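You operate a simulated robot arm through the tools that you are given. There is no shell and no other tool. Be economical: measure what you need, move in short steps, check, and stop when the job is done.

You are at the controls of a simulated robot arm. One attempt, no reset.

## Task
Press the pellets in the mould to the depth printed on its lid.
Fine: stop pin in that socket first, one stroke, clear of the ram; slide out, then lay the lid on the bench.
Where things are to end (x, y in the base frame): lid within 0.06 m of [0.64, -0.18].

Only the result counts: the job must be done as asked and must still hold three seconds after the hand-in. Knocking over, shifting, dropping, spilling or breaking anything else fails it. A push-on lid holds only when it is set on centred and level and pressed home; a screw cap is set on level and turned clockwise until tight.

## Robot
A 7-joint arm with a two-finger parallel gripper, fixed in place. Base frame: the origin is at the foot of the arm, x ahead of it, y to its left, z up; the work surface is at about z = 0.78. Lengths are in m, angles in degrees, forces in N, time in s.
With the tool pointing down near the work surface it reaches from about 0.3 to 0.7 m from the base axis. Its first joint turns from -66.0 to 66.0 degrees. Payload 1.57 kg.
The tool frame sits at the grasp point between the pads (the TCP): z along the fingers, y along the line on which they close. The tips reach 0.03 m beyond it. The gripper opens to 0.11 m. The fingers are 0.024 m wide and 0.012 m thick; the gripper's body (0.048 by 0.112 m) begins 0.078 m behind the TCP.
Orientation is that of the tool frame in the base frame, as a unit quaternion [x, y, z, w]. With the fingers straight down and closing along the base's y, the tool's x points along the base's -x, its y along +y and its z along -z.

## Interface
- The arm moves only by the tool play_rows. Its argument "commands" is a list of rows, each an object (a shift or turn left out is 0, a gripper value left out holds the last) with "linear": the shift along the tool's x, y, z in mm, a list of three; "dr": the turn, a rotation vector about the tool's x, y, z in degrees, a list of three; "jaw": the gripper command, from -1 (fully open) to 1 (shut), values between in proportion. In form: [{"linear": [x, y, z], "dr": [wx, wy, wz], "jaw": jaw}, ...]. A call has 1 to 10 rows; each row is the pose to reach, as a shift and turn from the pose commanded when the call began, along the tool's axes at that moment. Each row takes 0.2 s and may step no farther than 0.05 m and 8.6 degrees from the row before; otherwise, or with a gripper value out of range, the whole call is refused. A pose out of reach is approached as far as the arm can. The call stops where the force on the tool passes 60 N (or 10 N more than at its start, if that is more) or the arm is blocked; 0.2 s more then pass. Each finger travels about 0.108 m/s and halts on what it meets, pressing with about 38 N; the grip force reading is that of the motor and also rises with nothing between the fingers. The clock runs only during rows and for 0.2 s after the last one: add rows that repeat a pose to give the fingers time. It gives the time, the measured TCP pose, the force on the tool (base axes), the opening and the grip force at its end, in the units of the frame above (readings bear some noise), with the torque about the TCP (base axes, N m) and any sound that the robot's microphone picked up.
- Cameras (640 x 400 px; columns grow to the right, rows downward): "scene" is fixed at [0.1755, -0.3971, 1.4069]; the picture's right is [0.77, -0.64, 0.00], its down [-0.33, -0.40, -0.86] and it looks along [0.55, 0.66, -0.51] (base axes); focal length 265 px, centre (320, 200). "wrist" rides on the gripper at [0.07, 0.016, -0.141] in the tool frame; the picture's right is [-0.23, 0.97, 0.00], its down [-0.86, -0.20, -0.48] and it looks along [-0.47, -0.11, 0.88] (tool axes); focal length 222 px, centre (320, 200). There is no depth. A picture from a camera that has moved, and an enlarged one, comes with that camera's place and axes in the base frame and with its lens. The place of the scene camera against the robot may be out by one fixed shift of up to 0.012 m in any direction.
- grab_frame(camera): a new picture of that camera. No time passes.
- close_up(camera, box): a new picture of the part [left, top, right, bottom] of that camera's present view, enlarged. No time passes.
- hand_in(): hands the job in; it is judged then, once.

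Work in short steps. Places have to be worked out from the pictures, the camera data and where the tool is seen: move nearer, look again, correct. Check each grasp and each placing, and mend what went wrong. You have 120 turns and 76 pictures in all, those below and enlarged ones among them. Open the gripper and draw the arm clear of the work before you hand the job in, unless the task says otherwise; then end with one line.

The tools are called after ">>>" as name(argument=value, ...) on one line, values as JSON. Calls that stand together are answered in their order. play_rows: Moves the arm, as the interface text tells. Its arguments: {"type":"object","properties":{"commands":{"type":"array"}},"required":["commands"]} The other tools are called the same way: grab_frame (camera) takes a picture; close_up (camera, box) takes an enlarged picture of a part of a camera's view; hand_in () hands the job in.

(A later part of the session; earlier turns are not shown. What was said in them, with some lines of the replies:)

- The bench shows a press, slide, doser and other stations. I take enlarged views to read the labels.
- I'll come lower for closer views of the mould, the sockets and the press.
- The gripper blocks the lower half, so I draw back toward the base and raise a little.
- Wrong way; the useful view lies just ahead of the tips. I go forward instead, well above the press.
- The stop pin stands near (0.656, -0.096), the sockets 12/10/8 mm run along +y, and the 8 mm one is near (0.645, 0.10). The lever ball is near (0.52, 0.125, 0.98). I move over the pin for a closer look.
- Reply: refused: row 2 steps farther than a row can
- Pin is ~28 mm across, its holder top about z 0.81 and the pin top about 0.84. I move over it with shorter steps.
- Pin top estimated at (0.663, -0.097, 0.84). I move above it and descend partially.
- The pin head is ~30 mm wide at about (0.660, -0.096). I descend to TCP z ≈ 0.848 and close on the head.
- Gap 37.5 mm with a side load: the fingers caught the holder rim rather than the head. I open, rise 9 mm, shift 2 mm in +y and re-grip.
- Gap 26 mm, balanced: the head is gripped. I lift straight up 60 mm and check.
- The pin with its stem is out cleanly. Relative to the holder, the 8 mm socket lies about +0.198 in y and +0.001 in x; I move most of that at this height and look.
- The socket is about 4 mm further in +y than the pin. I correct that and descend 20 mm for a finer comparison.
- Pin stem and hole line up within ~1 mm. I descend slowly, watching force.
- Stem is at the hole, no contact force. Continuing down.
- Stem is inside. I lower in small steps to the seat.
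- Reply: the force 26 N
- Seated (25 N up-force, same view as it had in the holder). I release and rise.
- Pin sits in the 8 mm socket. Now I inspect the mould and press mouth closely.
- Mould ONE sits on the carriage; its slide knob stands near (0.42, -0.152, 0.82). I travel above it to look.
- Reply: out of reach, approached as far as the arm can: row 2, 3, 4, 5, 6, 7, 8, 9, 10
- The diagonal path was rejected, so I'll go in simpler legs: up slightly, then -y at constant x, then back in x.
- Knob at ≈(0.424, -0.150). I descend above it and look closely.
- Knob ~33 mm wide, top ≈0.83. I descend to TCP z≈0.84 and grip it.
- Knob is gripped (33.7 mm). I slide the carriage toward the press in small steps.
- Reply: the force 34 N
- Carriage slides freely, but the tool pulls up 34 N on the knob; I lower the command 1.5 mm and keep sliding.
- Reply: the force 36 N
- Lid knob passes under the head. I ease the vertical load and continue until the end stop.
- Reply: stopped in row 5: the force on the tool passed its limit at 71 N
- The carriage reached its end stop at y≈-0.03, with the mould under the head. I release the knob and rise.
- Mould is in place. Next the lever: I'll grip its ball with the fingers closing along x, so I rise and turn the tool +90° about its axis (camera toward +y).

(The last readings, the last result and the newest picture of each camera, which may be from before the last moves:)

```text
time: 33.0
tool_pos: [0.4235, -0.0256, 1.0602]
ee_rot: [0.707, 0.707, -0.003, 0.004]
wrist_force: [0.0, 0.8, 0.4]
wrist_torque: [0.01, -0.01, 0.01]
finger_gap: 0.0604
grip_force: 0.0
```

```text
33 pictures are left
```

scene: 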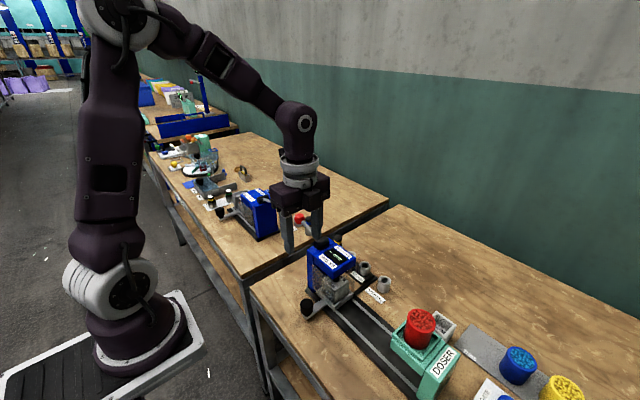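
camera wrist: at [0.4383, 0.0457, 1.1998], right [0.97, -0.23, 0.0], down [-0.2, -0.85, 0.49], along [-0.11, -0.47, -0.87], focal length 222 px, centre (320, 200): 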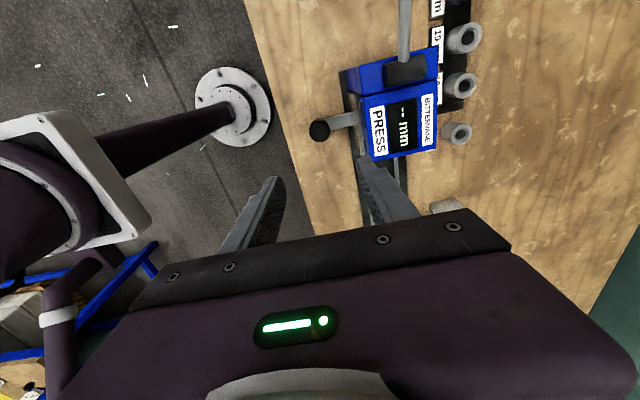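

Tool x is now base +y and tool y base +x. I move above the ball at (0.519, 0.125) keeping the tips near z 1.03.

>>> play_rows(commands=[{"linear": [30, 25, -8], "jaw": -0.1}, {"linear": [65, 50, -8]}, {"linear": [100, 75, -8]}, {"linear": [135, 95, -8]}, {"linear": [150, 95, -8]}])

>>> close_up(camera="wrist", box=[180, 60, 500, 260])

>>> close_up(camera="scene", box=[240, 140, 400, 260])

```text
time: 34.2
tool_pos: [0.518, 0.1252, 1.0668]
ee_rot: [0.706, 0.708, -0.004, 0.004]
wrist_force: [-0.7, 0.3, 0.2]
wrist_torque: [0.02, 0.0, 0.01]
finger_gap: 0.0606
grip_force: 0.1
```

```text
2.00 times, centred on (340, 160) of wrist
camera zoom: at [0.5335, 0.1963, 1.2061], right [0.97, -0.23, 0.0], down [-0.2, -0.85, 0.49], along [-0.11, -0.47, -0.87], focal length 444 px, centre (280, 280)
```

zoom: 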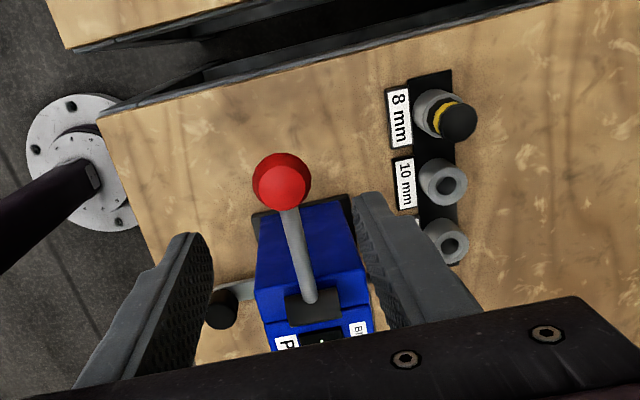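

```text
3.33 times, centred on (320, 200) of scene
camera zoom: at [0.1755, -0.3971, 1.4069], right [0.77, -0.64, 0.0], down [-0.33, -0.4, -0.86], along [0.55, 0.66, -0.51], focal length 884 px, centre (320, 200)
```

zoom: 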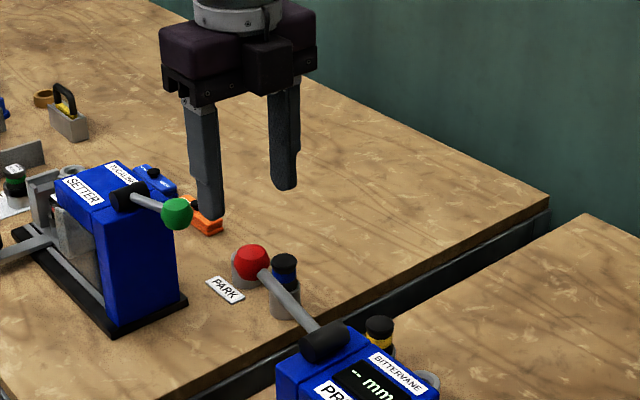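

Ball located at ≈(0.519, 0.129, 0.975). I descend around it and close.

>>> play_rows(commands=[{"linear": [4, 1, 40]}, {"linear": [4, 1, 75]}, {"linear": [4, 1, 90]}, {"linear": [4, 1, 90], "jaw": 0.4}, {"linear": [4, 1, 90], "jaw": 1}, {"linear": [4, 1, 90], "jaw": 1}])

>>> close_up(camera="wrist", box=[180, 60, 500, 260])

>>> close_up(camera="scene", box=[240, 140, 400, 260])

```text
time: 35.6
tool_pos: [0.5209, 0.1273, 0.977]
ee_rot: [0.706, 0.708, -0.004, 0.004]
wrist_force: [12.4, 0.5, -7.8]
wrist_torque: [0.27, -0.14, -0.01]
finger_gap: 0.0311
grip_force: 40.2
```

```text
2.00 times, centred on (340, 160) of wrist
camera zoom: at [0.5351, 0.1993, 1.1166], right [0.97, -0.23, 0.01], down [-0.2, -0.85, 0.49], along [-0.11, -0.47, -0.87], focal length 444 px, centre (280, 280)
```

zoom: 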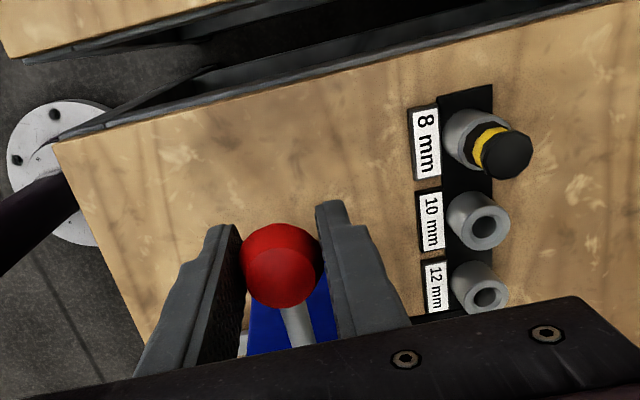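

```text
3.33 times, centred on (320, 200) of scene
camera zoom: at [0.176, -0.3971, 1.4068], right [0.77, -0.64, 0.0], down [-0.33, -0.4, -0.86], along [0.55, 0.66, -0.51], focal length 884 px, centre (320, 200)
```

zoom: 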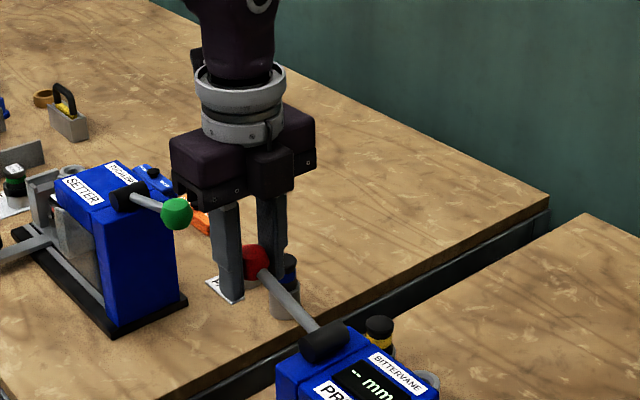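

Ball gripped and centred. I begin the downstroke along the lever's arc (pivot ≈ y 0.031, z 0.93), watching forces.

>>> play_rows(commands=[{"linear": [3.6, -1, 8.8]}, {"linear": [6.4, -1, 17.6]}, {"linear": [8.4, -1, 26.6]}, {"linear": [9.6, -1, 35.8]}])

>>> close_up(camera="scene", box=[240, 160, 400, 280])

```text
time: 36.6
tool_pos: [0.5193, 0.1339, 0.9406]
ee_rot: [0.707, 0.707, -0.003, 0.008]
wrist_force: [31.6, -22.7, 11.8]
wrist_torque: [-0.95, 0.03, -0.08]
finger_gap: 0.0317
grip_force: 40.6
```

```text
3.33 times, centred on (320, 220) of scene
camera zoom: at [0.1761, -0.3978, 1.4066], right [0.77, -0.64, 0.0], down [-0.33, -0.4, -0.86], along [0.55, 0.66, -0.51], focal length 884 px, centre (320, 133)
```

zoom: 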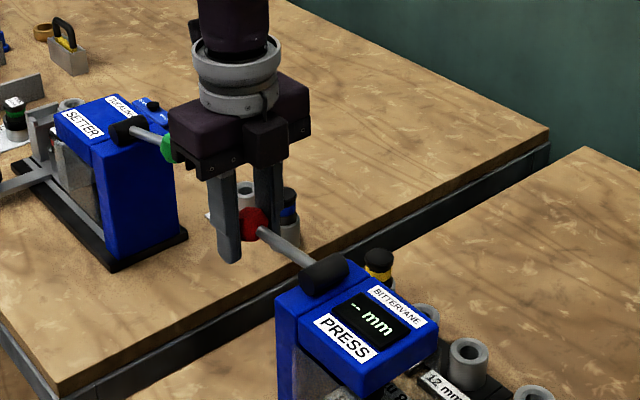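

Lever follows; the side loads suggest a slightly smaller radius. I correct y/x and continue down.

>>> play_rows(commands=[{"linear": [-3, 2, 9]}, {"linear": [-3.5, 2, 18]}, {"linear": [-5, 2, 27]}, {"linear": [-8, 2, 36]}])

>>> close_up(camera="scene", box=[240, 160, 400, 280])

```text
time: 37.6
tool_pos: [0.5186, 0.13, 0.905]
ee_rot: [0.706, 0.708, -0.001, 0.003]
wrist_force: [9.3, 13.7, 36.8]
wrist_torque: [-0.4, 0.11, 0.07]
finger_gap: 0.0311
grip_force: 39.9
```

```text
3.33 times, centred on (320, 220) of scene
camera zoom: at [0.1752, -0.3969, 1.407], right [0.77, -0.64, 0.0], down [-0.33, -0.4, -0.86], along [0.55, 0.66, -0.51], focal length 884 px, centre (320, 133)
```

zoom: 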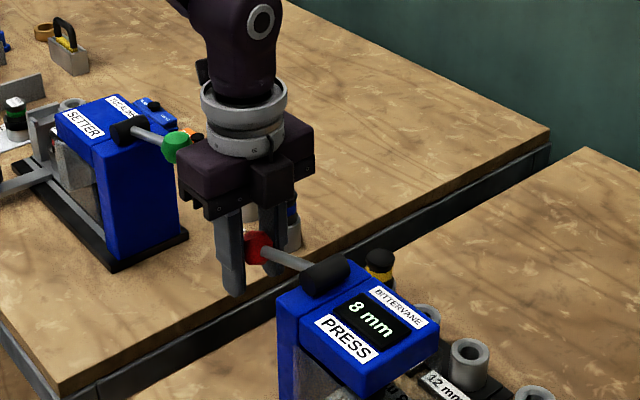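

The display reads "8 mm" and resistance is rising. I push gently a few mm more to confirm the stop.

>>> play_rows(commands=[{"linear": [0, 1, 2]}, {"linear": [-0.5, 1, 4]}, {"linear": [-0.5, 1, 4]}])

>>> close_up(camera="scene", box=[280, 200, 400, 290])

```text
time: 38.4
tool_pos: [0.5201, 0.1283, 0.9012]
ee_rot: [0.706, 0.708, -0.004, 0.003]
wrist_force: [-4.4, 23.3, 30.5]
wrist_torque: [-0.42, -0.05, -0.07]
finger_gap: 0.0315
grip_force: 40.1
```

```text
4.44 times, centred on (340, 245) of scene
camera zoom: at [0.1749, -0.3967, 1.4071], right [0.77, -0.64, 0.0], down [-0.33, -0.4, -0.86], along [0.55, 0.66, -0.51], focal length 1178 px, centre (231, 0)
```

zoom: 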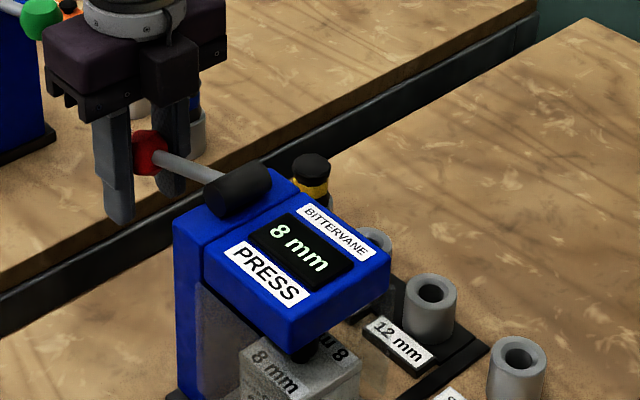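

Still yielding slightly; I correct y outward and continue a few mm to find the hard stop.

>>> play_rows(commands=[{"linear": [2, 0, 3]}, {"linear": [2, 0, 6]}, {"linear": [2, 0, 8]}])

>>> close_up(camera="wrist", box=[180, 60, 500, 260])

>>> close_up(camera="scene", box=[280, 200, 400, 290])

```text
time: 39.2
tool_pos: [0.5197, 0.1285, 0.8927]
ee_rot: [0.707, 0.707, -0.005, 0.004]
wrist_force: [-10.3, -8.4, 37.7]
wrist_torque: [0.17, -0.2, 0.0]
finger_gap: 0.0312
grip_force: 40.0
```

```text
2.00 times, centred on (340, 160) of wrist
camera zoom: at [0.5357, 0.1994, 1.0325], right [0.97, -0.23, 0.0], down [-0.2, -0.85, 0.49], along [-0.11, -0.48, -0.87], focal length 444 px, centre (280, 280)
```

zoom: 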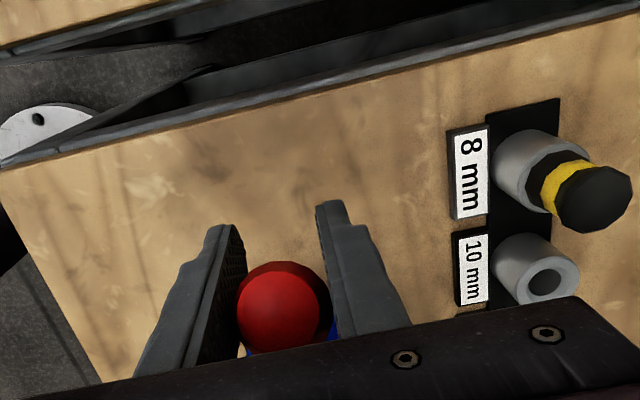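

```text
4.44 times, centred on (340, 245) of scene
camera zoom: at [0.1746, -0.3975, 1.4069], right [0.77, -0.64, 0.0], down [-0.33, -0.4, -0.86], along [0.55, 0.66, -0.51], focal length 1178 px, centre (231, 0)
```

zoom: 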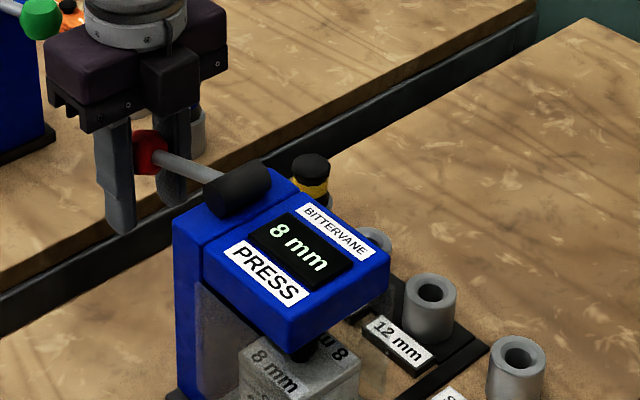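

The lever is at its hard stop (the grip now slides on the ball) and the display reads 8 mm. I raise the lever back along the arc to lift the ram.

>>> play_rows(commands=[{"linear": [2, 0, -12]}, {"linear": [4, 0, -24]}, {"linear": [4, 0, -36]}, {"linear": [3, 0, -48]}, {"linear": [1, 0, -58]}, {"linear": [-2, 0, -68]}])

>>> close_up(camera="scene", box=[240, 160, 400, 280])

```text
time: 40.6
tool_pos: [0.5198, 0.1291, 0.9591]
ee_rot: [0.706, 0.708, -0.005, 0.003]
wrist_force: [-7.2, 10.7, -37.1]
wrist_torque: [-0.08, -0.15, -0.04]
finger_gap: 0.0317
grip_force: 40.5
```

```text
3.33 times, centred on (320, 220) of scene
camera zoom: at [0.176, -0.3967, 1.407], right [0.77, -0.64, 0.0], down [-0.33, -0.4, -0.86], along [0.55, 0.66, -0.51], focal length 884 px, centre (320, 133)
```

zoom: 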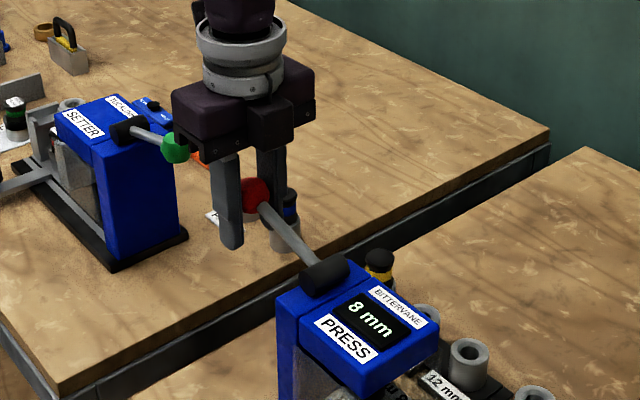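

The ball is back at its starting place (upper stop). I release and rise clear.

>>> play_rows(commands=[{"linear": [0, 0, 1], "jaw": 0.3}, {"linear": [0, 0, 1], "jaw": -0.1}, {"linear": [0, 0, 1], "jaw": -0.1}])

>>> play_rows(commands=[{"linear": [0, 0, -40]}, {"linear": [0, 0, -80]}, {"linear": [0, 0, -105]}])

>>> close_up(camera="scene", box=[240, 160, 400, 280])

```text
time: 41.4
tool_pos: [0.5207, 0.1274, 0.9601]
ee_rot: [0.707, 0.707, -0.003, 0.004]
wrist_force: [0.4, 0.6, 0.3]
wrist_torque: [-0.01, 0.01, 0.0]
finger_gap: 0.0608
grip_force: 0.1
```

```text
time: 42.2
tool_pos: [0.521, 0.1293, 1.0662]
ee_rot: [0.707, 0.708, -0.003, 0.004]
wrist_force: [0.6, 0.0, 1.3]
wrist_torque: [0.03, -0.02, -0.04]
finger_gap: 0.0602
grip_force: 0.1
```

```text
3.33 times, centred on (320, 220) of scene
camera zoom: at [0.1755, -0.3971, 1.4069], right [0.77, -0.64, 0.0], down [-0.33, -0.4, -0.86], along [0.55, 0.66, -0.51], focal length 884 px, centre (320, 133)
```

zoom: 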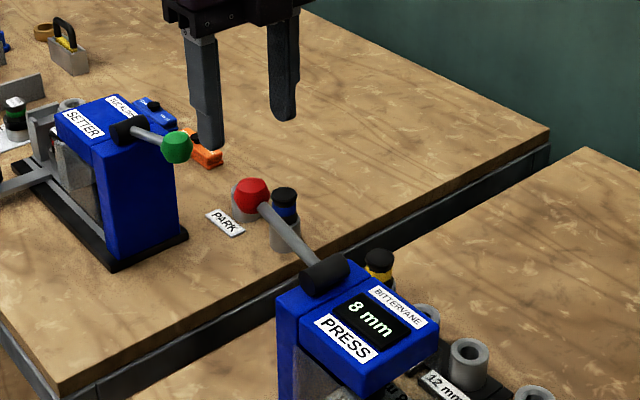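

Lever stays up. I go back to above the carriage knob and turn the tool back -90°.

>>> play_rows(commands=[{"linear": [-35, -20, 0]}, {"linear": [-70, -42, 0]}, {"linear": [-105, -64, 0]}, {"linear": [-140, -86, 0]}, {"linear": [-158, -98, 0]}])

>>> play_rows(commands=[{"dr": [0, 0, -8]}, {"dr": [0, 0, -16]}, {"dr": [0, 0, -24]}, {"dr": [0, 0, -32]}, {"dr": [0, 0, -40]}, {"dr": [0, 0, -48]}, {"dr": [0, 0, -56]}, {"dr": [0, 0, -64]}, {"dr": [0, 0, -72]}, {"dr": [0, 0, -80]}])

>>> play_rows(commands=[{"dr": [0, 0, -5]}, {"dr": [0, 0, -10]}, {"dr": [0, 0, -10]}])

>>> close_up(camera="wrist", box=[180, 60, 500, 260])

```text
time: 43.4
tool_pos: [0.4214, -0.0292, 1.0657]
ee_rot: [0.706, 0.708, -0.003, 0.004]
wrist_force: [-0.8, 0.5, -0.2]
wrist_torque: [0.02, 0.0, -0.02]
finger_gap: 0.0604
grip_force: 0.0
```

```text
time: 45.6
tool_pos: [0.4232, -0.028, 1.0661]
ee_rot: [0.087, 0.996, -0.005, 0.001]
wrist_force: [0.0, -0.5, -0.1]
wrist_torque: [0.01, -0.03, 0.02]
finger_gap: 0.0604
grip_force: 0.1
```

```text
time: 46.4
tool_pos: [0.4229, -0.0294, 1.0657]
ee_rot: [-0.001, 1.0, -0.006, 0.001]
wrist_force: [-1.1, 0.4, 0.1]
wrist_torque: [0.02, 0.01, -0.01]
finger_gap: 0.0607
grip_force: 0.1
```

```text
2.00 times, centred on (340, 160) of wrist
camera zoom: at [0.3525, -0.0109, 1.2063], right [0.23, 0.97, -0.01], down [0.85, -0.19, 0.48], along [0.47, -0.12, -0.88], focal length 444 px, centre (280, 280)
```

zoom: 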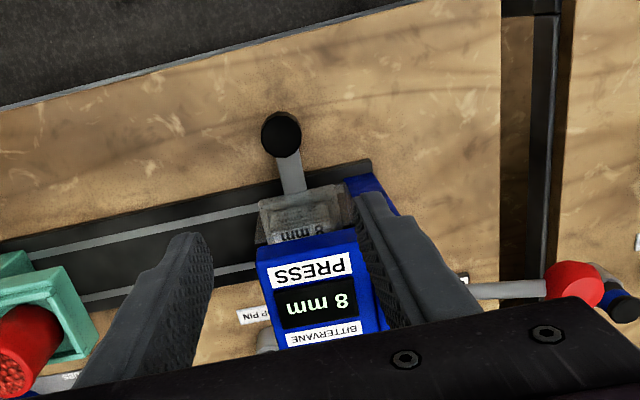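

Knob unchanged at (0.422, -0.030). I level the small tilt, descend around it and grip.

>>> play_rows(commands=[{"linear": [0, 1, 45], "dr": [-0.7, 0, 0]}, {"linear": [0, 1, 90], "dr": [-0.7, 0, 0]}, {"linear": [0, 1, 135], "dr": [-0.7, 0, 0]}, {"linear": [0, 1, 175], "dr": [-0.7, 0, 0]}, {"linear": [0, 1, 205], "dr": [-0.7, 0, 0]}, {"linear": [0, 1, 225], "dr": [-0.7, 0, 0]}, {"linear": [0, 1, 225], "dr": [-0.7, 0, 0]}])

>>> play_rows(commands=[{"jaw": 0.4}, {"jaw": 1}, {"jaw": 1}])

```text
time: 48.0
tool_pos: [0.4228, -0.0301, 0.841]
ee_rot: [-0.001, 1.0, 0.001, 0.002]
wrist_force: [-0.1, -0.2, 0.3]
wrist_torque: [0.03, -0.01, -0.02]
finger_gap: 0.0605
grip_force: 0.1
```

```text
time: 48.8
tool_pos: [0.4234, -0.0302, 0.8409]
ee_rot: [-0.001, 1.0, 0.001, 0.001]
wrist_force: [-0.3, -0.7, -8.0]
wrist_torque: [-0.2, -0.36, 0.01]
finger_gap: 0.0337
grip_force: 41.5
```

Gripped. I slide the carriage out toward its original position (y ≈ -0.15).

>>> play_rows(commands=[{"linear": [0, -8, 0]}, {"linear": [0, -20, 0]}, {"linear": [0, -32, 0]}, {"linear": [0, -44, 0]}, {"linear": [0, -56, 0]}, {"linear": [0, -68, 0]}])

>>> close_up(camera="scene", box=[280, 210, 440, 330])

```text
time: 50.2
tool_pos: [0.4238, -0.0995, 0.8414]
ee_rot: [-0.001, 1.0, 0.001, 0.001]
wrist_force: [-1.8, 0.6, 6.6]
wrist_torque: [-0.21, 0.81, -0.11]
finger_gap: 0.0336
grip_force: 41.1
```

```text
3.33 times, centred on (360, 270) of scene
camera zoom: at [0.1754, -0.3971, 1.4069], right [0.77, -0.64, 0.0], down [-0.33, -0.4, -0.86], along [0.55, 0.66, -0.51], focal length 884 px, centre (187, -33)
```

zoom: 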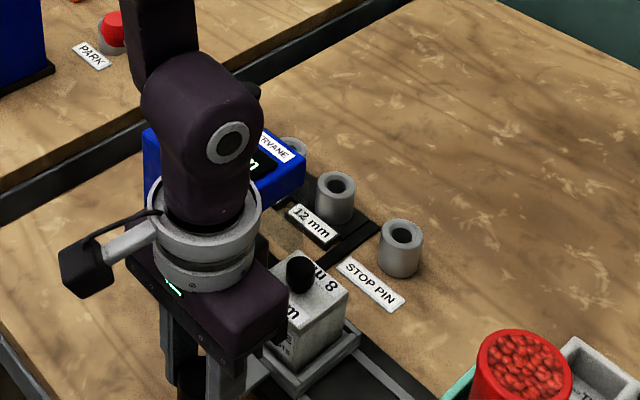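

>>> play_rows(commands=[{"linear": [0, -10, 0]}, {"linear": [0, -22, 0]}, {"linear": [0, -34, 0]}, {"linear": [0, -46, 0]}, {"linear": [0, -51, 0]}])

>>> play_rows(commands=[{"jaw": 0.4}, {"jaw": 0}, {"jaw": 0}, {"linear": [0, 0, -35]}, {"linear": [0, 0, -80]}, {"linear": [0, 0, -125]}, {"linear": [0, 0, -160]}])

>>> close_up(camera="wrist", box=[180, 60, 500, 260])

>>> close_up(camera="scene", box=[300, 230, 440, 370])

```text
time: 51.4
tool_pos: [0.4217, -0.1503, 0.8403]
ee_rot: [0.0, 1.0, 0.001, 0.0]
wrist_force: [-6.1, 1.2, 7.2]
wrist_torque: [-0.43, -0.07, -0.09]
finger_gap: 0.0336
grip_force: 41.0
```

```text
time: 53.0
tool_pos: [0.423, -0.1495, 1.0013]
ee_rot: [0.0, 1.0, 0.001, 0.001]
wrist_force: [-0.4, -0.3, 0.3]
wrist_torque: [0.01, 0.02, 0.01]
finger_gap: 0.0549
grip_force: 0.1
```

```text
2.00 times, centred on (340, 160) of wrist
camera zoom: at [0.3529, -0.1336, 1.1413], right [0.23, 0.97, 0.0], down [0.86, -0.2, 0.48], along [0.47, -0.11, -0.88], focal length 444 px, centre (280, 280)
```

zoom: 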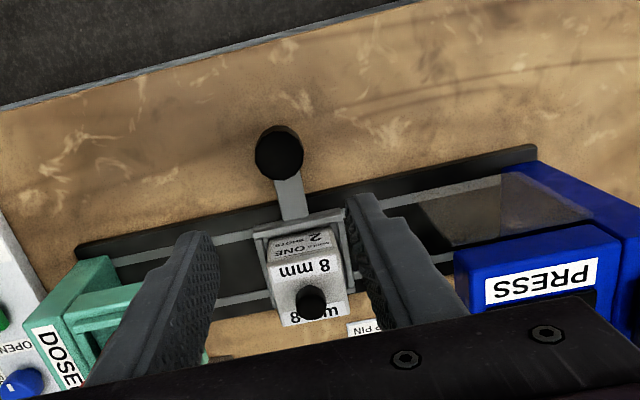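

```text
2.86 times, centred on (370, 300) of scene
camera zoom: at [0.1755, -0.3971, 1.4069], right [0.77, -0.64, 0.0], down [-0.33, -0.4, -0.86], along [0.55, 0.66, -0.51], focal length 757 px, centre (177, -86)
```

zoom: 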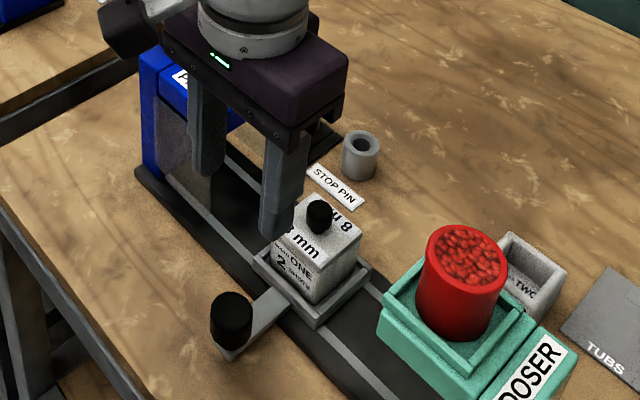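

Carriage is out. The lid knob is at about (0.529, -0.150, 0.85). I move above it and look.

>>> play_rows(commands=[{"linear": [-40, 0, 0]}, {"linear": [-80, 0, 0]}, {"linear": [-106, 0, 20]}, {"linear": [-106, 0, 50]}, {"linear": [-106, 0, 75]}])

>>> close_up(camera="wrist", box=[200, 90, 440, 240])

>>> close_up(camera="scene", box=[300, 230, 460, 370])

```text
time: 54.2
tool_pos: [0.5291, -0.1497, 0.9253]
ee_rot: [-0.001, 1.0, 0.001, 0.0]
wrist_force: [-0.4, -0.2, -0.5]
wrist_torque: [-0.02, 0.0, -0.02]
finger_gap: 0.0551
grip_force: 0.0
```

```text
2.67 times, centred on (320, 165) of wrist
camera zoom: at [0.4592, -0.1332, 1.0658], right [0.23, 0.97, 0.0], down [0.85, -0.2, 0.48], along [0.47, -0.11, -0.88], focal length 592 px, centre (320, 293)
```

zoom: 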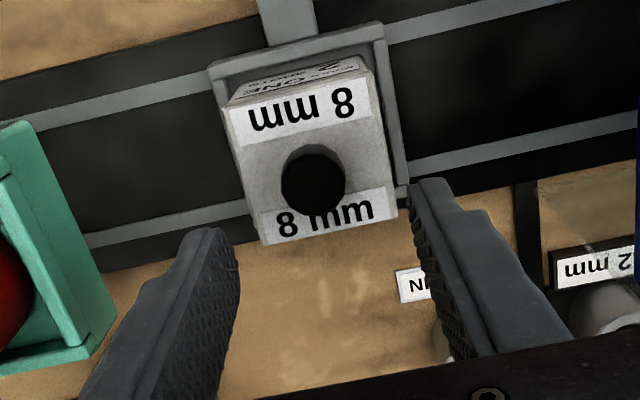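

```text
2.86 times, centred on (380, 300) of scene
camera zoom: at [0.1755, -0.3971, 1.4069], right [0.77, -0.64, 0.0], down [-0.33, -0.4, -0.86], along [0.55, 0.66, -0.51], focal length 757 px, centre (149, -86)
```

zoom: 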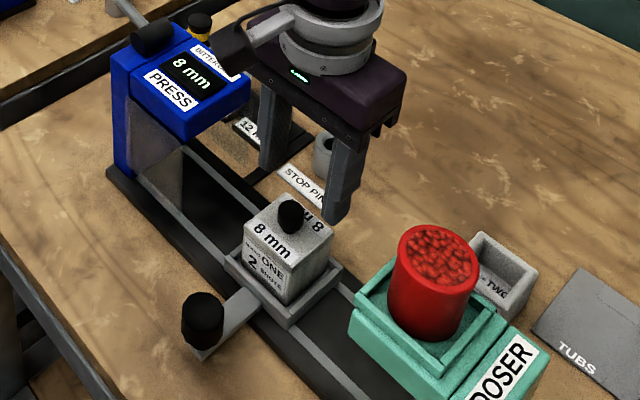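

Knob triangulates to ≈(0.523, -0.151, 0.86), 22 mm wide. I align and descend carefully.

>>> play_rows(commands=[{"linear": [5, -1, 20]}, {"linear": [5, -1, 38]}])

>>> close_up(camera="wrist", box=[200, 90, 440, 240])

>>> close_up(camera="scene", box=[320, 250, 440, 350])

```text
time: 54.8
tool_pos: [0.5251, -0.1497, 0.8874]
ee_rot: [-0.001, 1.0, 0.001, 0.001]
wrist_force: [0.0, -0.8, 1.0]
wrist_torque: [0.01, 0.03, -0.01]
finger_gap: 0.0548
grip_force: 0.0
```

```text
2.67 times, centred on (320, 165) of wrist
camera zoom: at [0.4542, -0.1337, 1.0275], right [0.23, 0.97, 0.0], down [0.85, -0.2, 0.48], along [0.47, -0.11, -0.88], focal length 592 px, centre (320, 293)
```

zoom: 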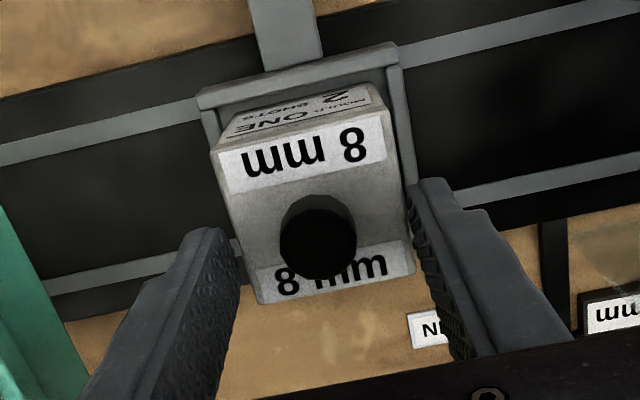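

```text
4.00 times, centred on (380, 300) of scene
camera zoom: at [0.1755, -0.3971, 1.4069], right [0.77, -0.64, 0.0], down [-0.33, -0.4, -0.86], along [0.55, 0.66, -0.51], focal length 1060 px, centre (80, -200)
```

zoom: 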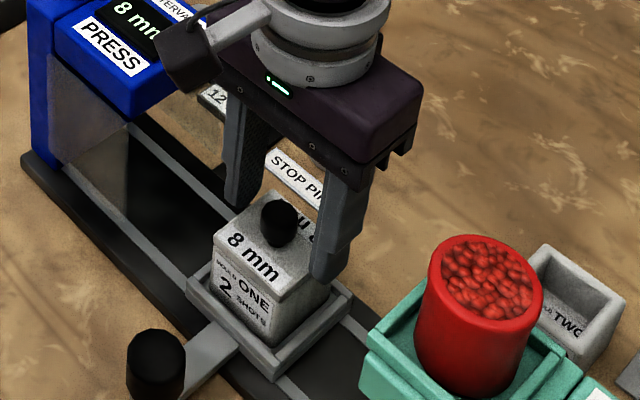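

Knob centre z≈0.86, lid top ≈0.847. I go to TCP z≈0.879 so the tips stay above the lid, and close gently.

>>> play_rows(commands=[{"linear": [2, -1, 4]}, {"linear": [2, -1, 8]}, {"linear": [2, -1, 8], "jaw": 0.3}, {"linear": [2, -1, 8], "jaw": 0.6}, {"linear": [2, -1, 8], "jaw": 1}, {"linear": [2, -1, 8], "jaw": 1}])

>>> close_up(camera="wrist", box=[200, 90, 440, 240])

```text
time: 56.2
tool_pos: [0.5222, -0.1513, 0.8808]
ee_rot: [-0.001, 1.0, 0.001, 0.001]
wrist_force: [-2.7, 0.6, 11.8]
wrist_torque: [0.06, 0.21, 0.02]
finger_gap: 0.0531
grip_force: 38.0
```

```text
2.67 times, centred on (320, 165) of wrist
camera zoom: at [0.452, -0.1347, 1.0203], right [0.23, 0.97, 0.0], down [0.85, -0.2, 0.48], along [0.47, -0.11, -0.88], focal length 592 px, centre (320, 293)
```

zoom: 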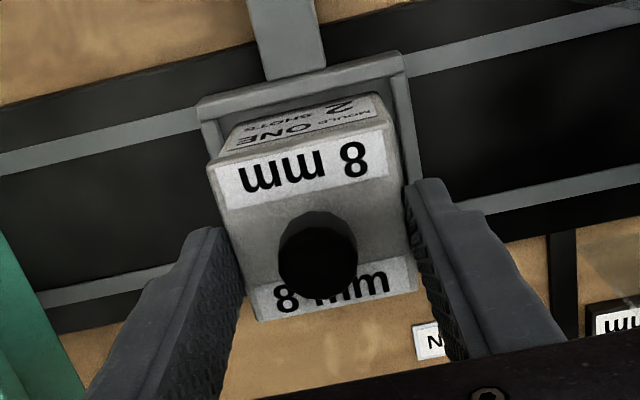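

Gap 53 mm: the tips caught the lid's edges. I open, rise 9 mm and close on the knob.

>>> play_rows(commands=[{"jaw": -0.15}, {"jaw": -0.15}, {"linear": [0, 0, -5], "jaw": -0.15}, {"linear": [0, 0, -9], "jaw": -0.15}])

>>> play_rows(commands=[{"jaw": 0.2}, {"jaw": 0.6}, {"jaw": 1}, {"jaw": 1}, {"jaw": 1}])

>>> close_up(camera="wrist", box=[200, 90, 440, 240])

>>> close_up(camera="scene", box=[320, 250, 440, 350])

```text
time: 57.2
tool_pos: [0.5226, -0.1508, 0.8879]
ee_rot: [-0.001, 1.0, 0.0, 0.0]
wrist_force: [-0.6, 0.4, -0.5]
wrist_torque: [-0.02, -0.07, -0.01]
finger_gap: 0.0634
grip_force: 0.0
```

```text
time: 58.4
tool_pos: [0.5228, -0.152, 0.8898]
ee_rot: [-0.001, 1.0, 0.001, 0.001]
wrist_force: [0.6, 0.6, 1.8]
wrist_torque: [-0.03, -0.01, 0.01]
finger_gap: 0.0209
grip_force: 33.8
```

```text
2.67 times, centred on (320, 165) of wrist
camera zoom: at [0.4518, -0.1347, 1.0295], right [0.23, 0.97, 0.0], down [0.85, -0.2, 0.48], along [0.47, -0.11, -0.88], focal length 592 px, centre (320, 293)
```

zoom: 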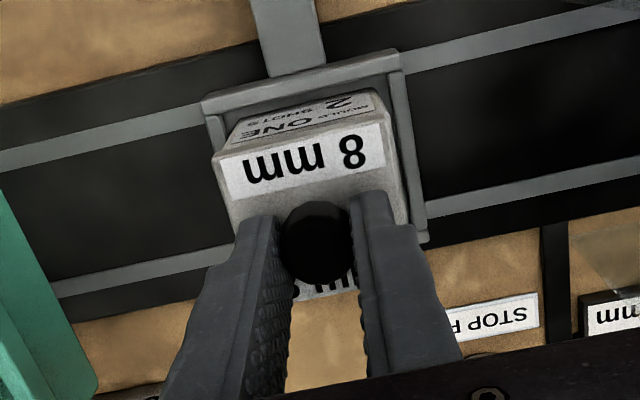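

```text
4.00 times, centred on (380, 300) of scene
camera zoom: at [0.1755, -0.3971, 1.4069], right [0.77, -0.64, 0.0], down [-0.33, -0.4, -0.86], along [0.55, 0.66, -0.51], focal length 1060 px, centre (80, -200)
```

zoom: 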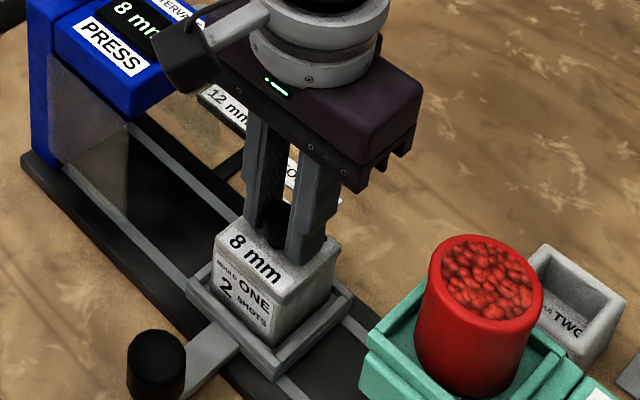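

Knob gripped (21 mm). I lift slowly, straight up.

>>> play_rows(commands=[{"linear": [0, 0, -3]}, {"linear": [0, 0, -8]}, {"linear": [0, 0, -16]}, {"linear": [0, 0, -28]}, {"linear": [0, 0, -45]}])

>>> close_up(camera="scene", box=[320, 230, 440, 350])

```text
time: 59.6
tool_pos: [0.522, -0.1496, 0.9351]
ee_rot: [-0.001, 1.0, 0.001, -0.001]
wrist_force: [-0.3, -0.4, 0.0]
wrist_torque: [0.0, 0.01, 0.02]
finger_gap: 0.0207
grip_force: 34.0
```

```text
3.33 times, centred on (380, 290) of scene
camera zoom: at [0.1755, -0.3971, 1.4069], right [0.77, -0.64, 0.0], down [-0.33, -0.4, -0.86], along [0.55, 0.66, -0.51], focal length 884 px, centre (120, -100)
```

zoom: 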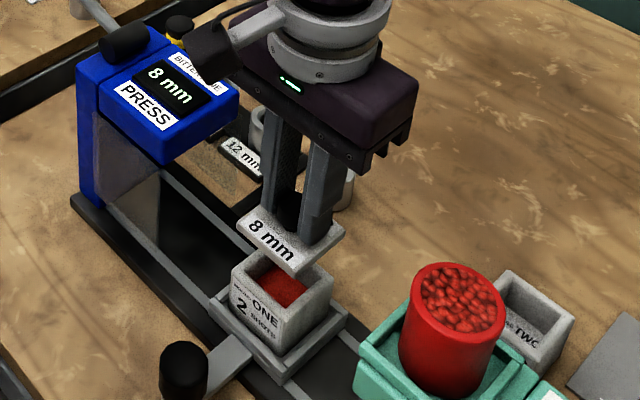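

Lid is off and the mould holds pressed pellets. I carry the lid to (0.64, -0.178) and lower partway.

>>> play_rows(commands=[{"linear": [-30, -5, 0]}, {"linear": [-60, -13, 0]}, {"linear": [-90, -21, 0]}, {"linear": [-118, -28, 0]}, {"linear": [-118, -28, 40]}, {"linear": [-118, -28, 80]}, {"linear": [-118, -28, 95]}])

>>> close_up(camera="scene", box=[340, 230, 480, 350])

>>> grab_frame(camera="wrist")

```text
time: 61.2
tool_pos: [0.6406, -0.178, 0.839]
ee_rot: [-0.001, 1.0, 0.001, 0.001]
wrist_force: [0.0, 0.7, -0.9]
wrist_torque: [0.02, 0.02, 0.02]
finger_gap: 0.0209
grip_force: 34.2
```

```text
3.33 times, centred on (410, 290) of scene
camera zoom: at [0.1755, -0.3971, 1.4069], right [0.77, -0.64, 0.0], down [-0.33, -0.4, -0.86], along [0.55, 0.66, -0.51], focal length 884 px, centre (20, -100)
```

zoom: 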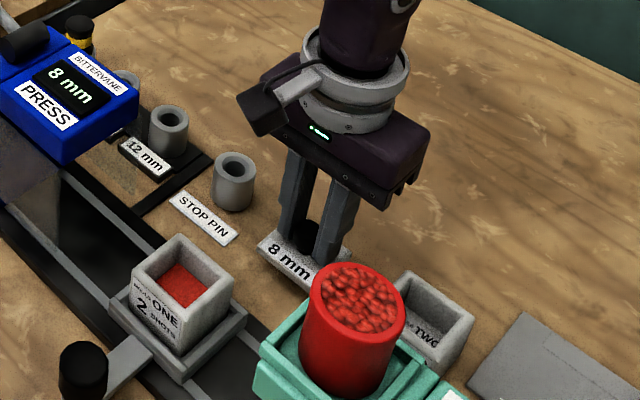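

```text
8 pictures are left
camera wrist: at [0.5704, -0.1622, 0.9789], right [0.23, 0.97, 0.0], down [0.85, -0.2, 0.48], along [0.47, -0.11, -0.88], focal length 222 px, centre (320, 200)
```

wrist: 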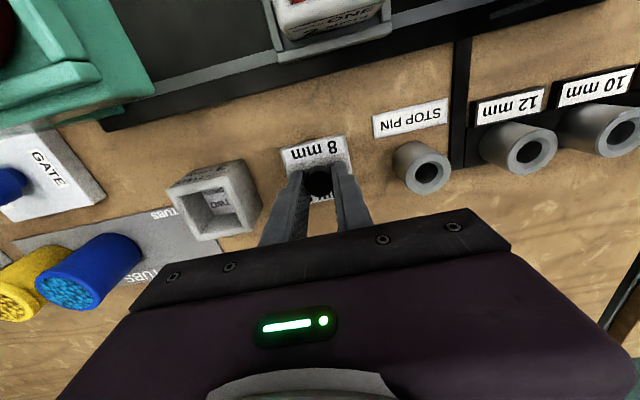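

The spot is clear. I lower in small steps to touch the bench.

>>> play_rows(commands=[{"linear": [0, 0, 4]}, {"linear": [0, 0, 8]}, {"linear": [0, 0, 11]}, {"linear": [0, 0, 13]}])

```text
time: 62.2
tool_pos: [0.6409, -0.1777, 0.8259]
ee_rot: [-0.002, 1.0, 0.001, 0.002]
wrist_force: [-0.8, -0.3, 4.0]
wrist_torque: [-0.01, 0.05, -0.02]
finger_gap: 0.0212
grip_force: 34.5
```

>>> play_rows(commands=[{"linear": [0, 0, 1.5]}, {"linear": [0, 0, 2.5]}])

>>> close_up(camera="scene", box=[360, 240, 460, 330])

```text
time: 62.8
tool_pos: [0.6409, -0.1797, 0.826]
ee_rot: [-0.001, 1.0, 0.0, 0.001]
wrist_force: [-6.6, 4.3, 28.3]
wrist_torque: [0.05, 0.28, -0.01]
finger_gap: 0.0206
grip_force: 34.0
```

```text
4.44 times, centred on (410, 285) of scene
camera zoom: at [0.1748, -0.3969, 1.4071], right [0.77, -0.64, 0.0], down [-0.33, -0.4, -0.86], along [0.55, 0.66, -0.51], focal length 1178 px, centre (-80, -178)
```

zoom: 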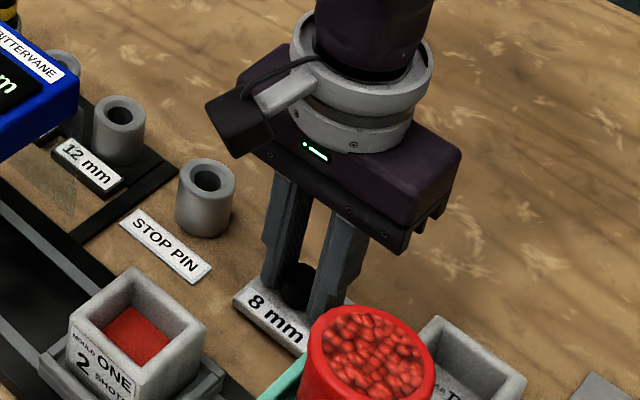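

The lid rests on the bench (28 N up-force). I release with a small opening and rise straight up.

>>> play_rows(commands=[{"linear": [0, 0, -2], "jaw": 0.5}, {"linear": [0, 0, -2], "jaw": 0.3}, {"linear": [0, 0, -2], "jaw": 0.3}, {"linear": [0, 0, -30], "jaw": 0.3}, {"linear": [0, 0, -75]}, {"linear": [0, 0, -120]}, {"linear": [0, 0, -165]}, {"linear": [0, 0, -200]}])

>>> play_rows(commands=[{"linear": [40, 0, 0]}, {"linear": [80, 0, 0]}, {"linear": [120, 0, -10]}, {"linear": [160, 0, -20], "jaw": -0.5}, {"linear": [200, 0, -40], "jaw": -1}])

>>> close_up(camera="scene", box=[280, 200, 480, 380])

>>> grab_frame(camera="wrist")

```text
time: 64.6
tool_pos: [0.6392, -0.1795, 1.0245]
ee_rot: [-0.001, 1.0, 0.001, 0.0]
wrist_force: [-0.1, -0.1, 0.1]
wrist_torque: [-0.01, 0.02, -0.01]
finger_gap: 0.0387
grip_force: 0.0
```

```text
time: 65.8
tool_pos: [0.4388, -0.178, 1.0628]
ee_rot: [0.0, 1.0, 0.001, 0.002]
wrist_force: [-0.6, 0.2, -0.5]
wrist_torque: [-0.01, -0.04, 0.02]
finger_gap: 0.11
grip_force: 0.0
```

```text
2.22 times, centred on (380, 290) of scene
camera zoom: at [0.1755, -0.3971, 1.4069], right [0.77, -0.64, 0.0], down [-0.33, -0.4, -0.86], along [0.55, 0.66, -0.51], focal length 589 px, centre (187, 0)
```

zoom: 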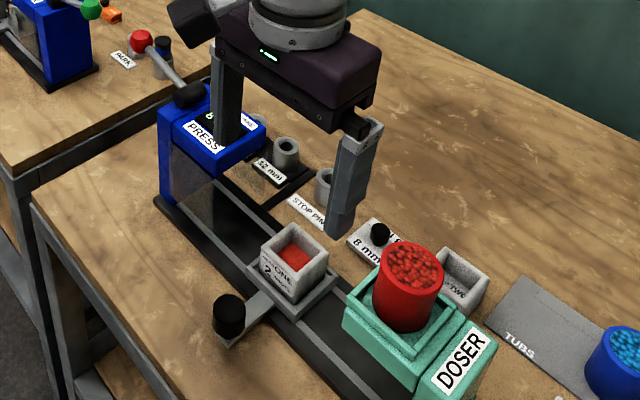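

```text
5 pictures are left
camera wrist: at [0.3687, -0.1619, 1.2037], right [0.23, 0.97, 0.0], down [0.85, -0.2, 0.48], along [0.47, -0.11, -0.88], focal length 222 px, centre (320, 200)
```

wrist: 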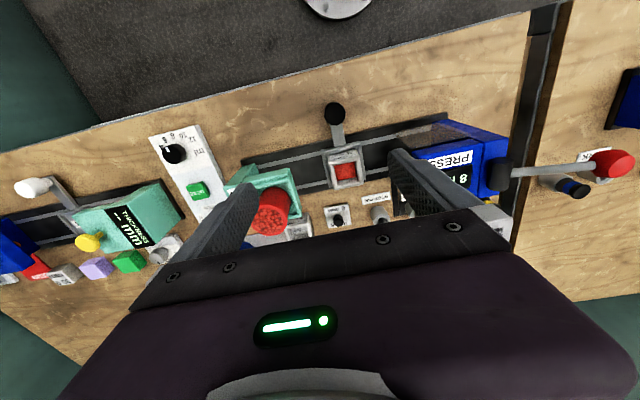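

The lid lies flat at about (0.64, -0.18), the press reads 8 mm, the lever is up, the mould is slid out, and the arm is clear with the gripper open. Handing in.

>>> hand_in()

```text
The job is handed in.
```

I pressed the pellets to 8 mm, the depth printed on the lid, in one stroke with the stop pin in the 8 mm socket. I then raised the ram, slid the mould out and laid the lid flat on the bench at about (0.64, -0.18). The pin is still in the 8 mm socket, and the job has been handed in.
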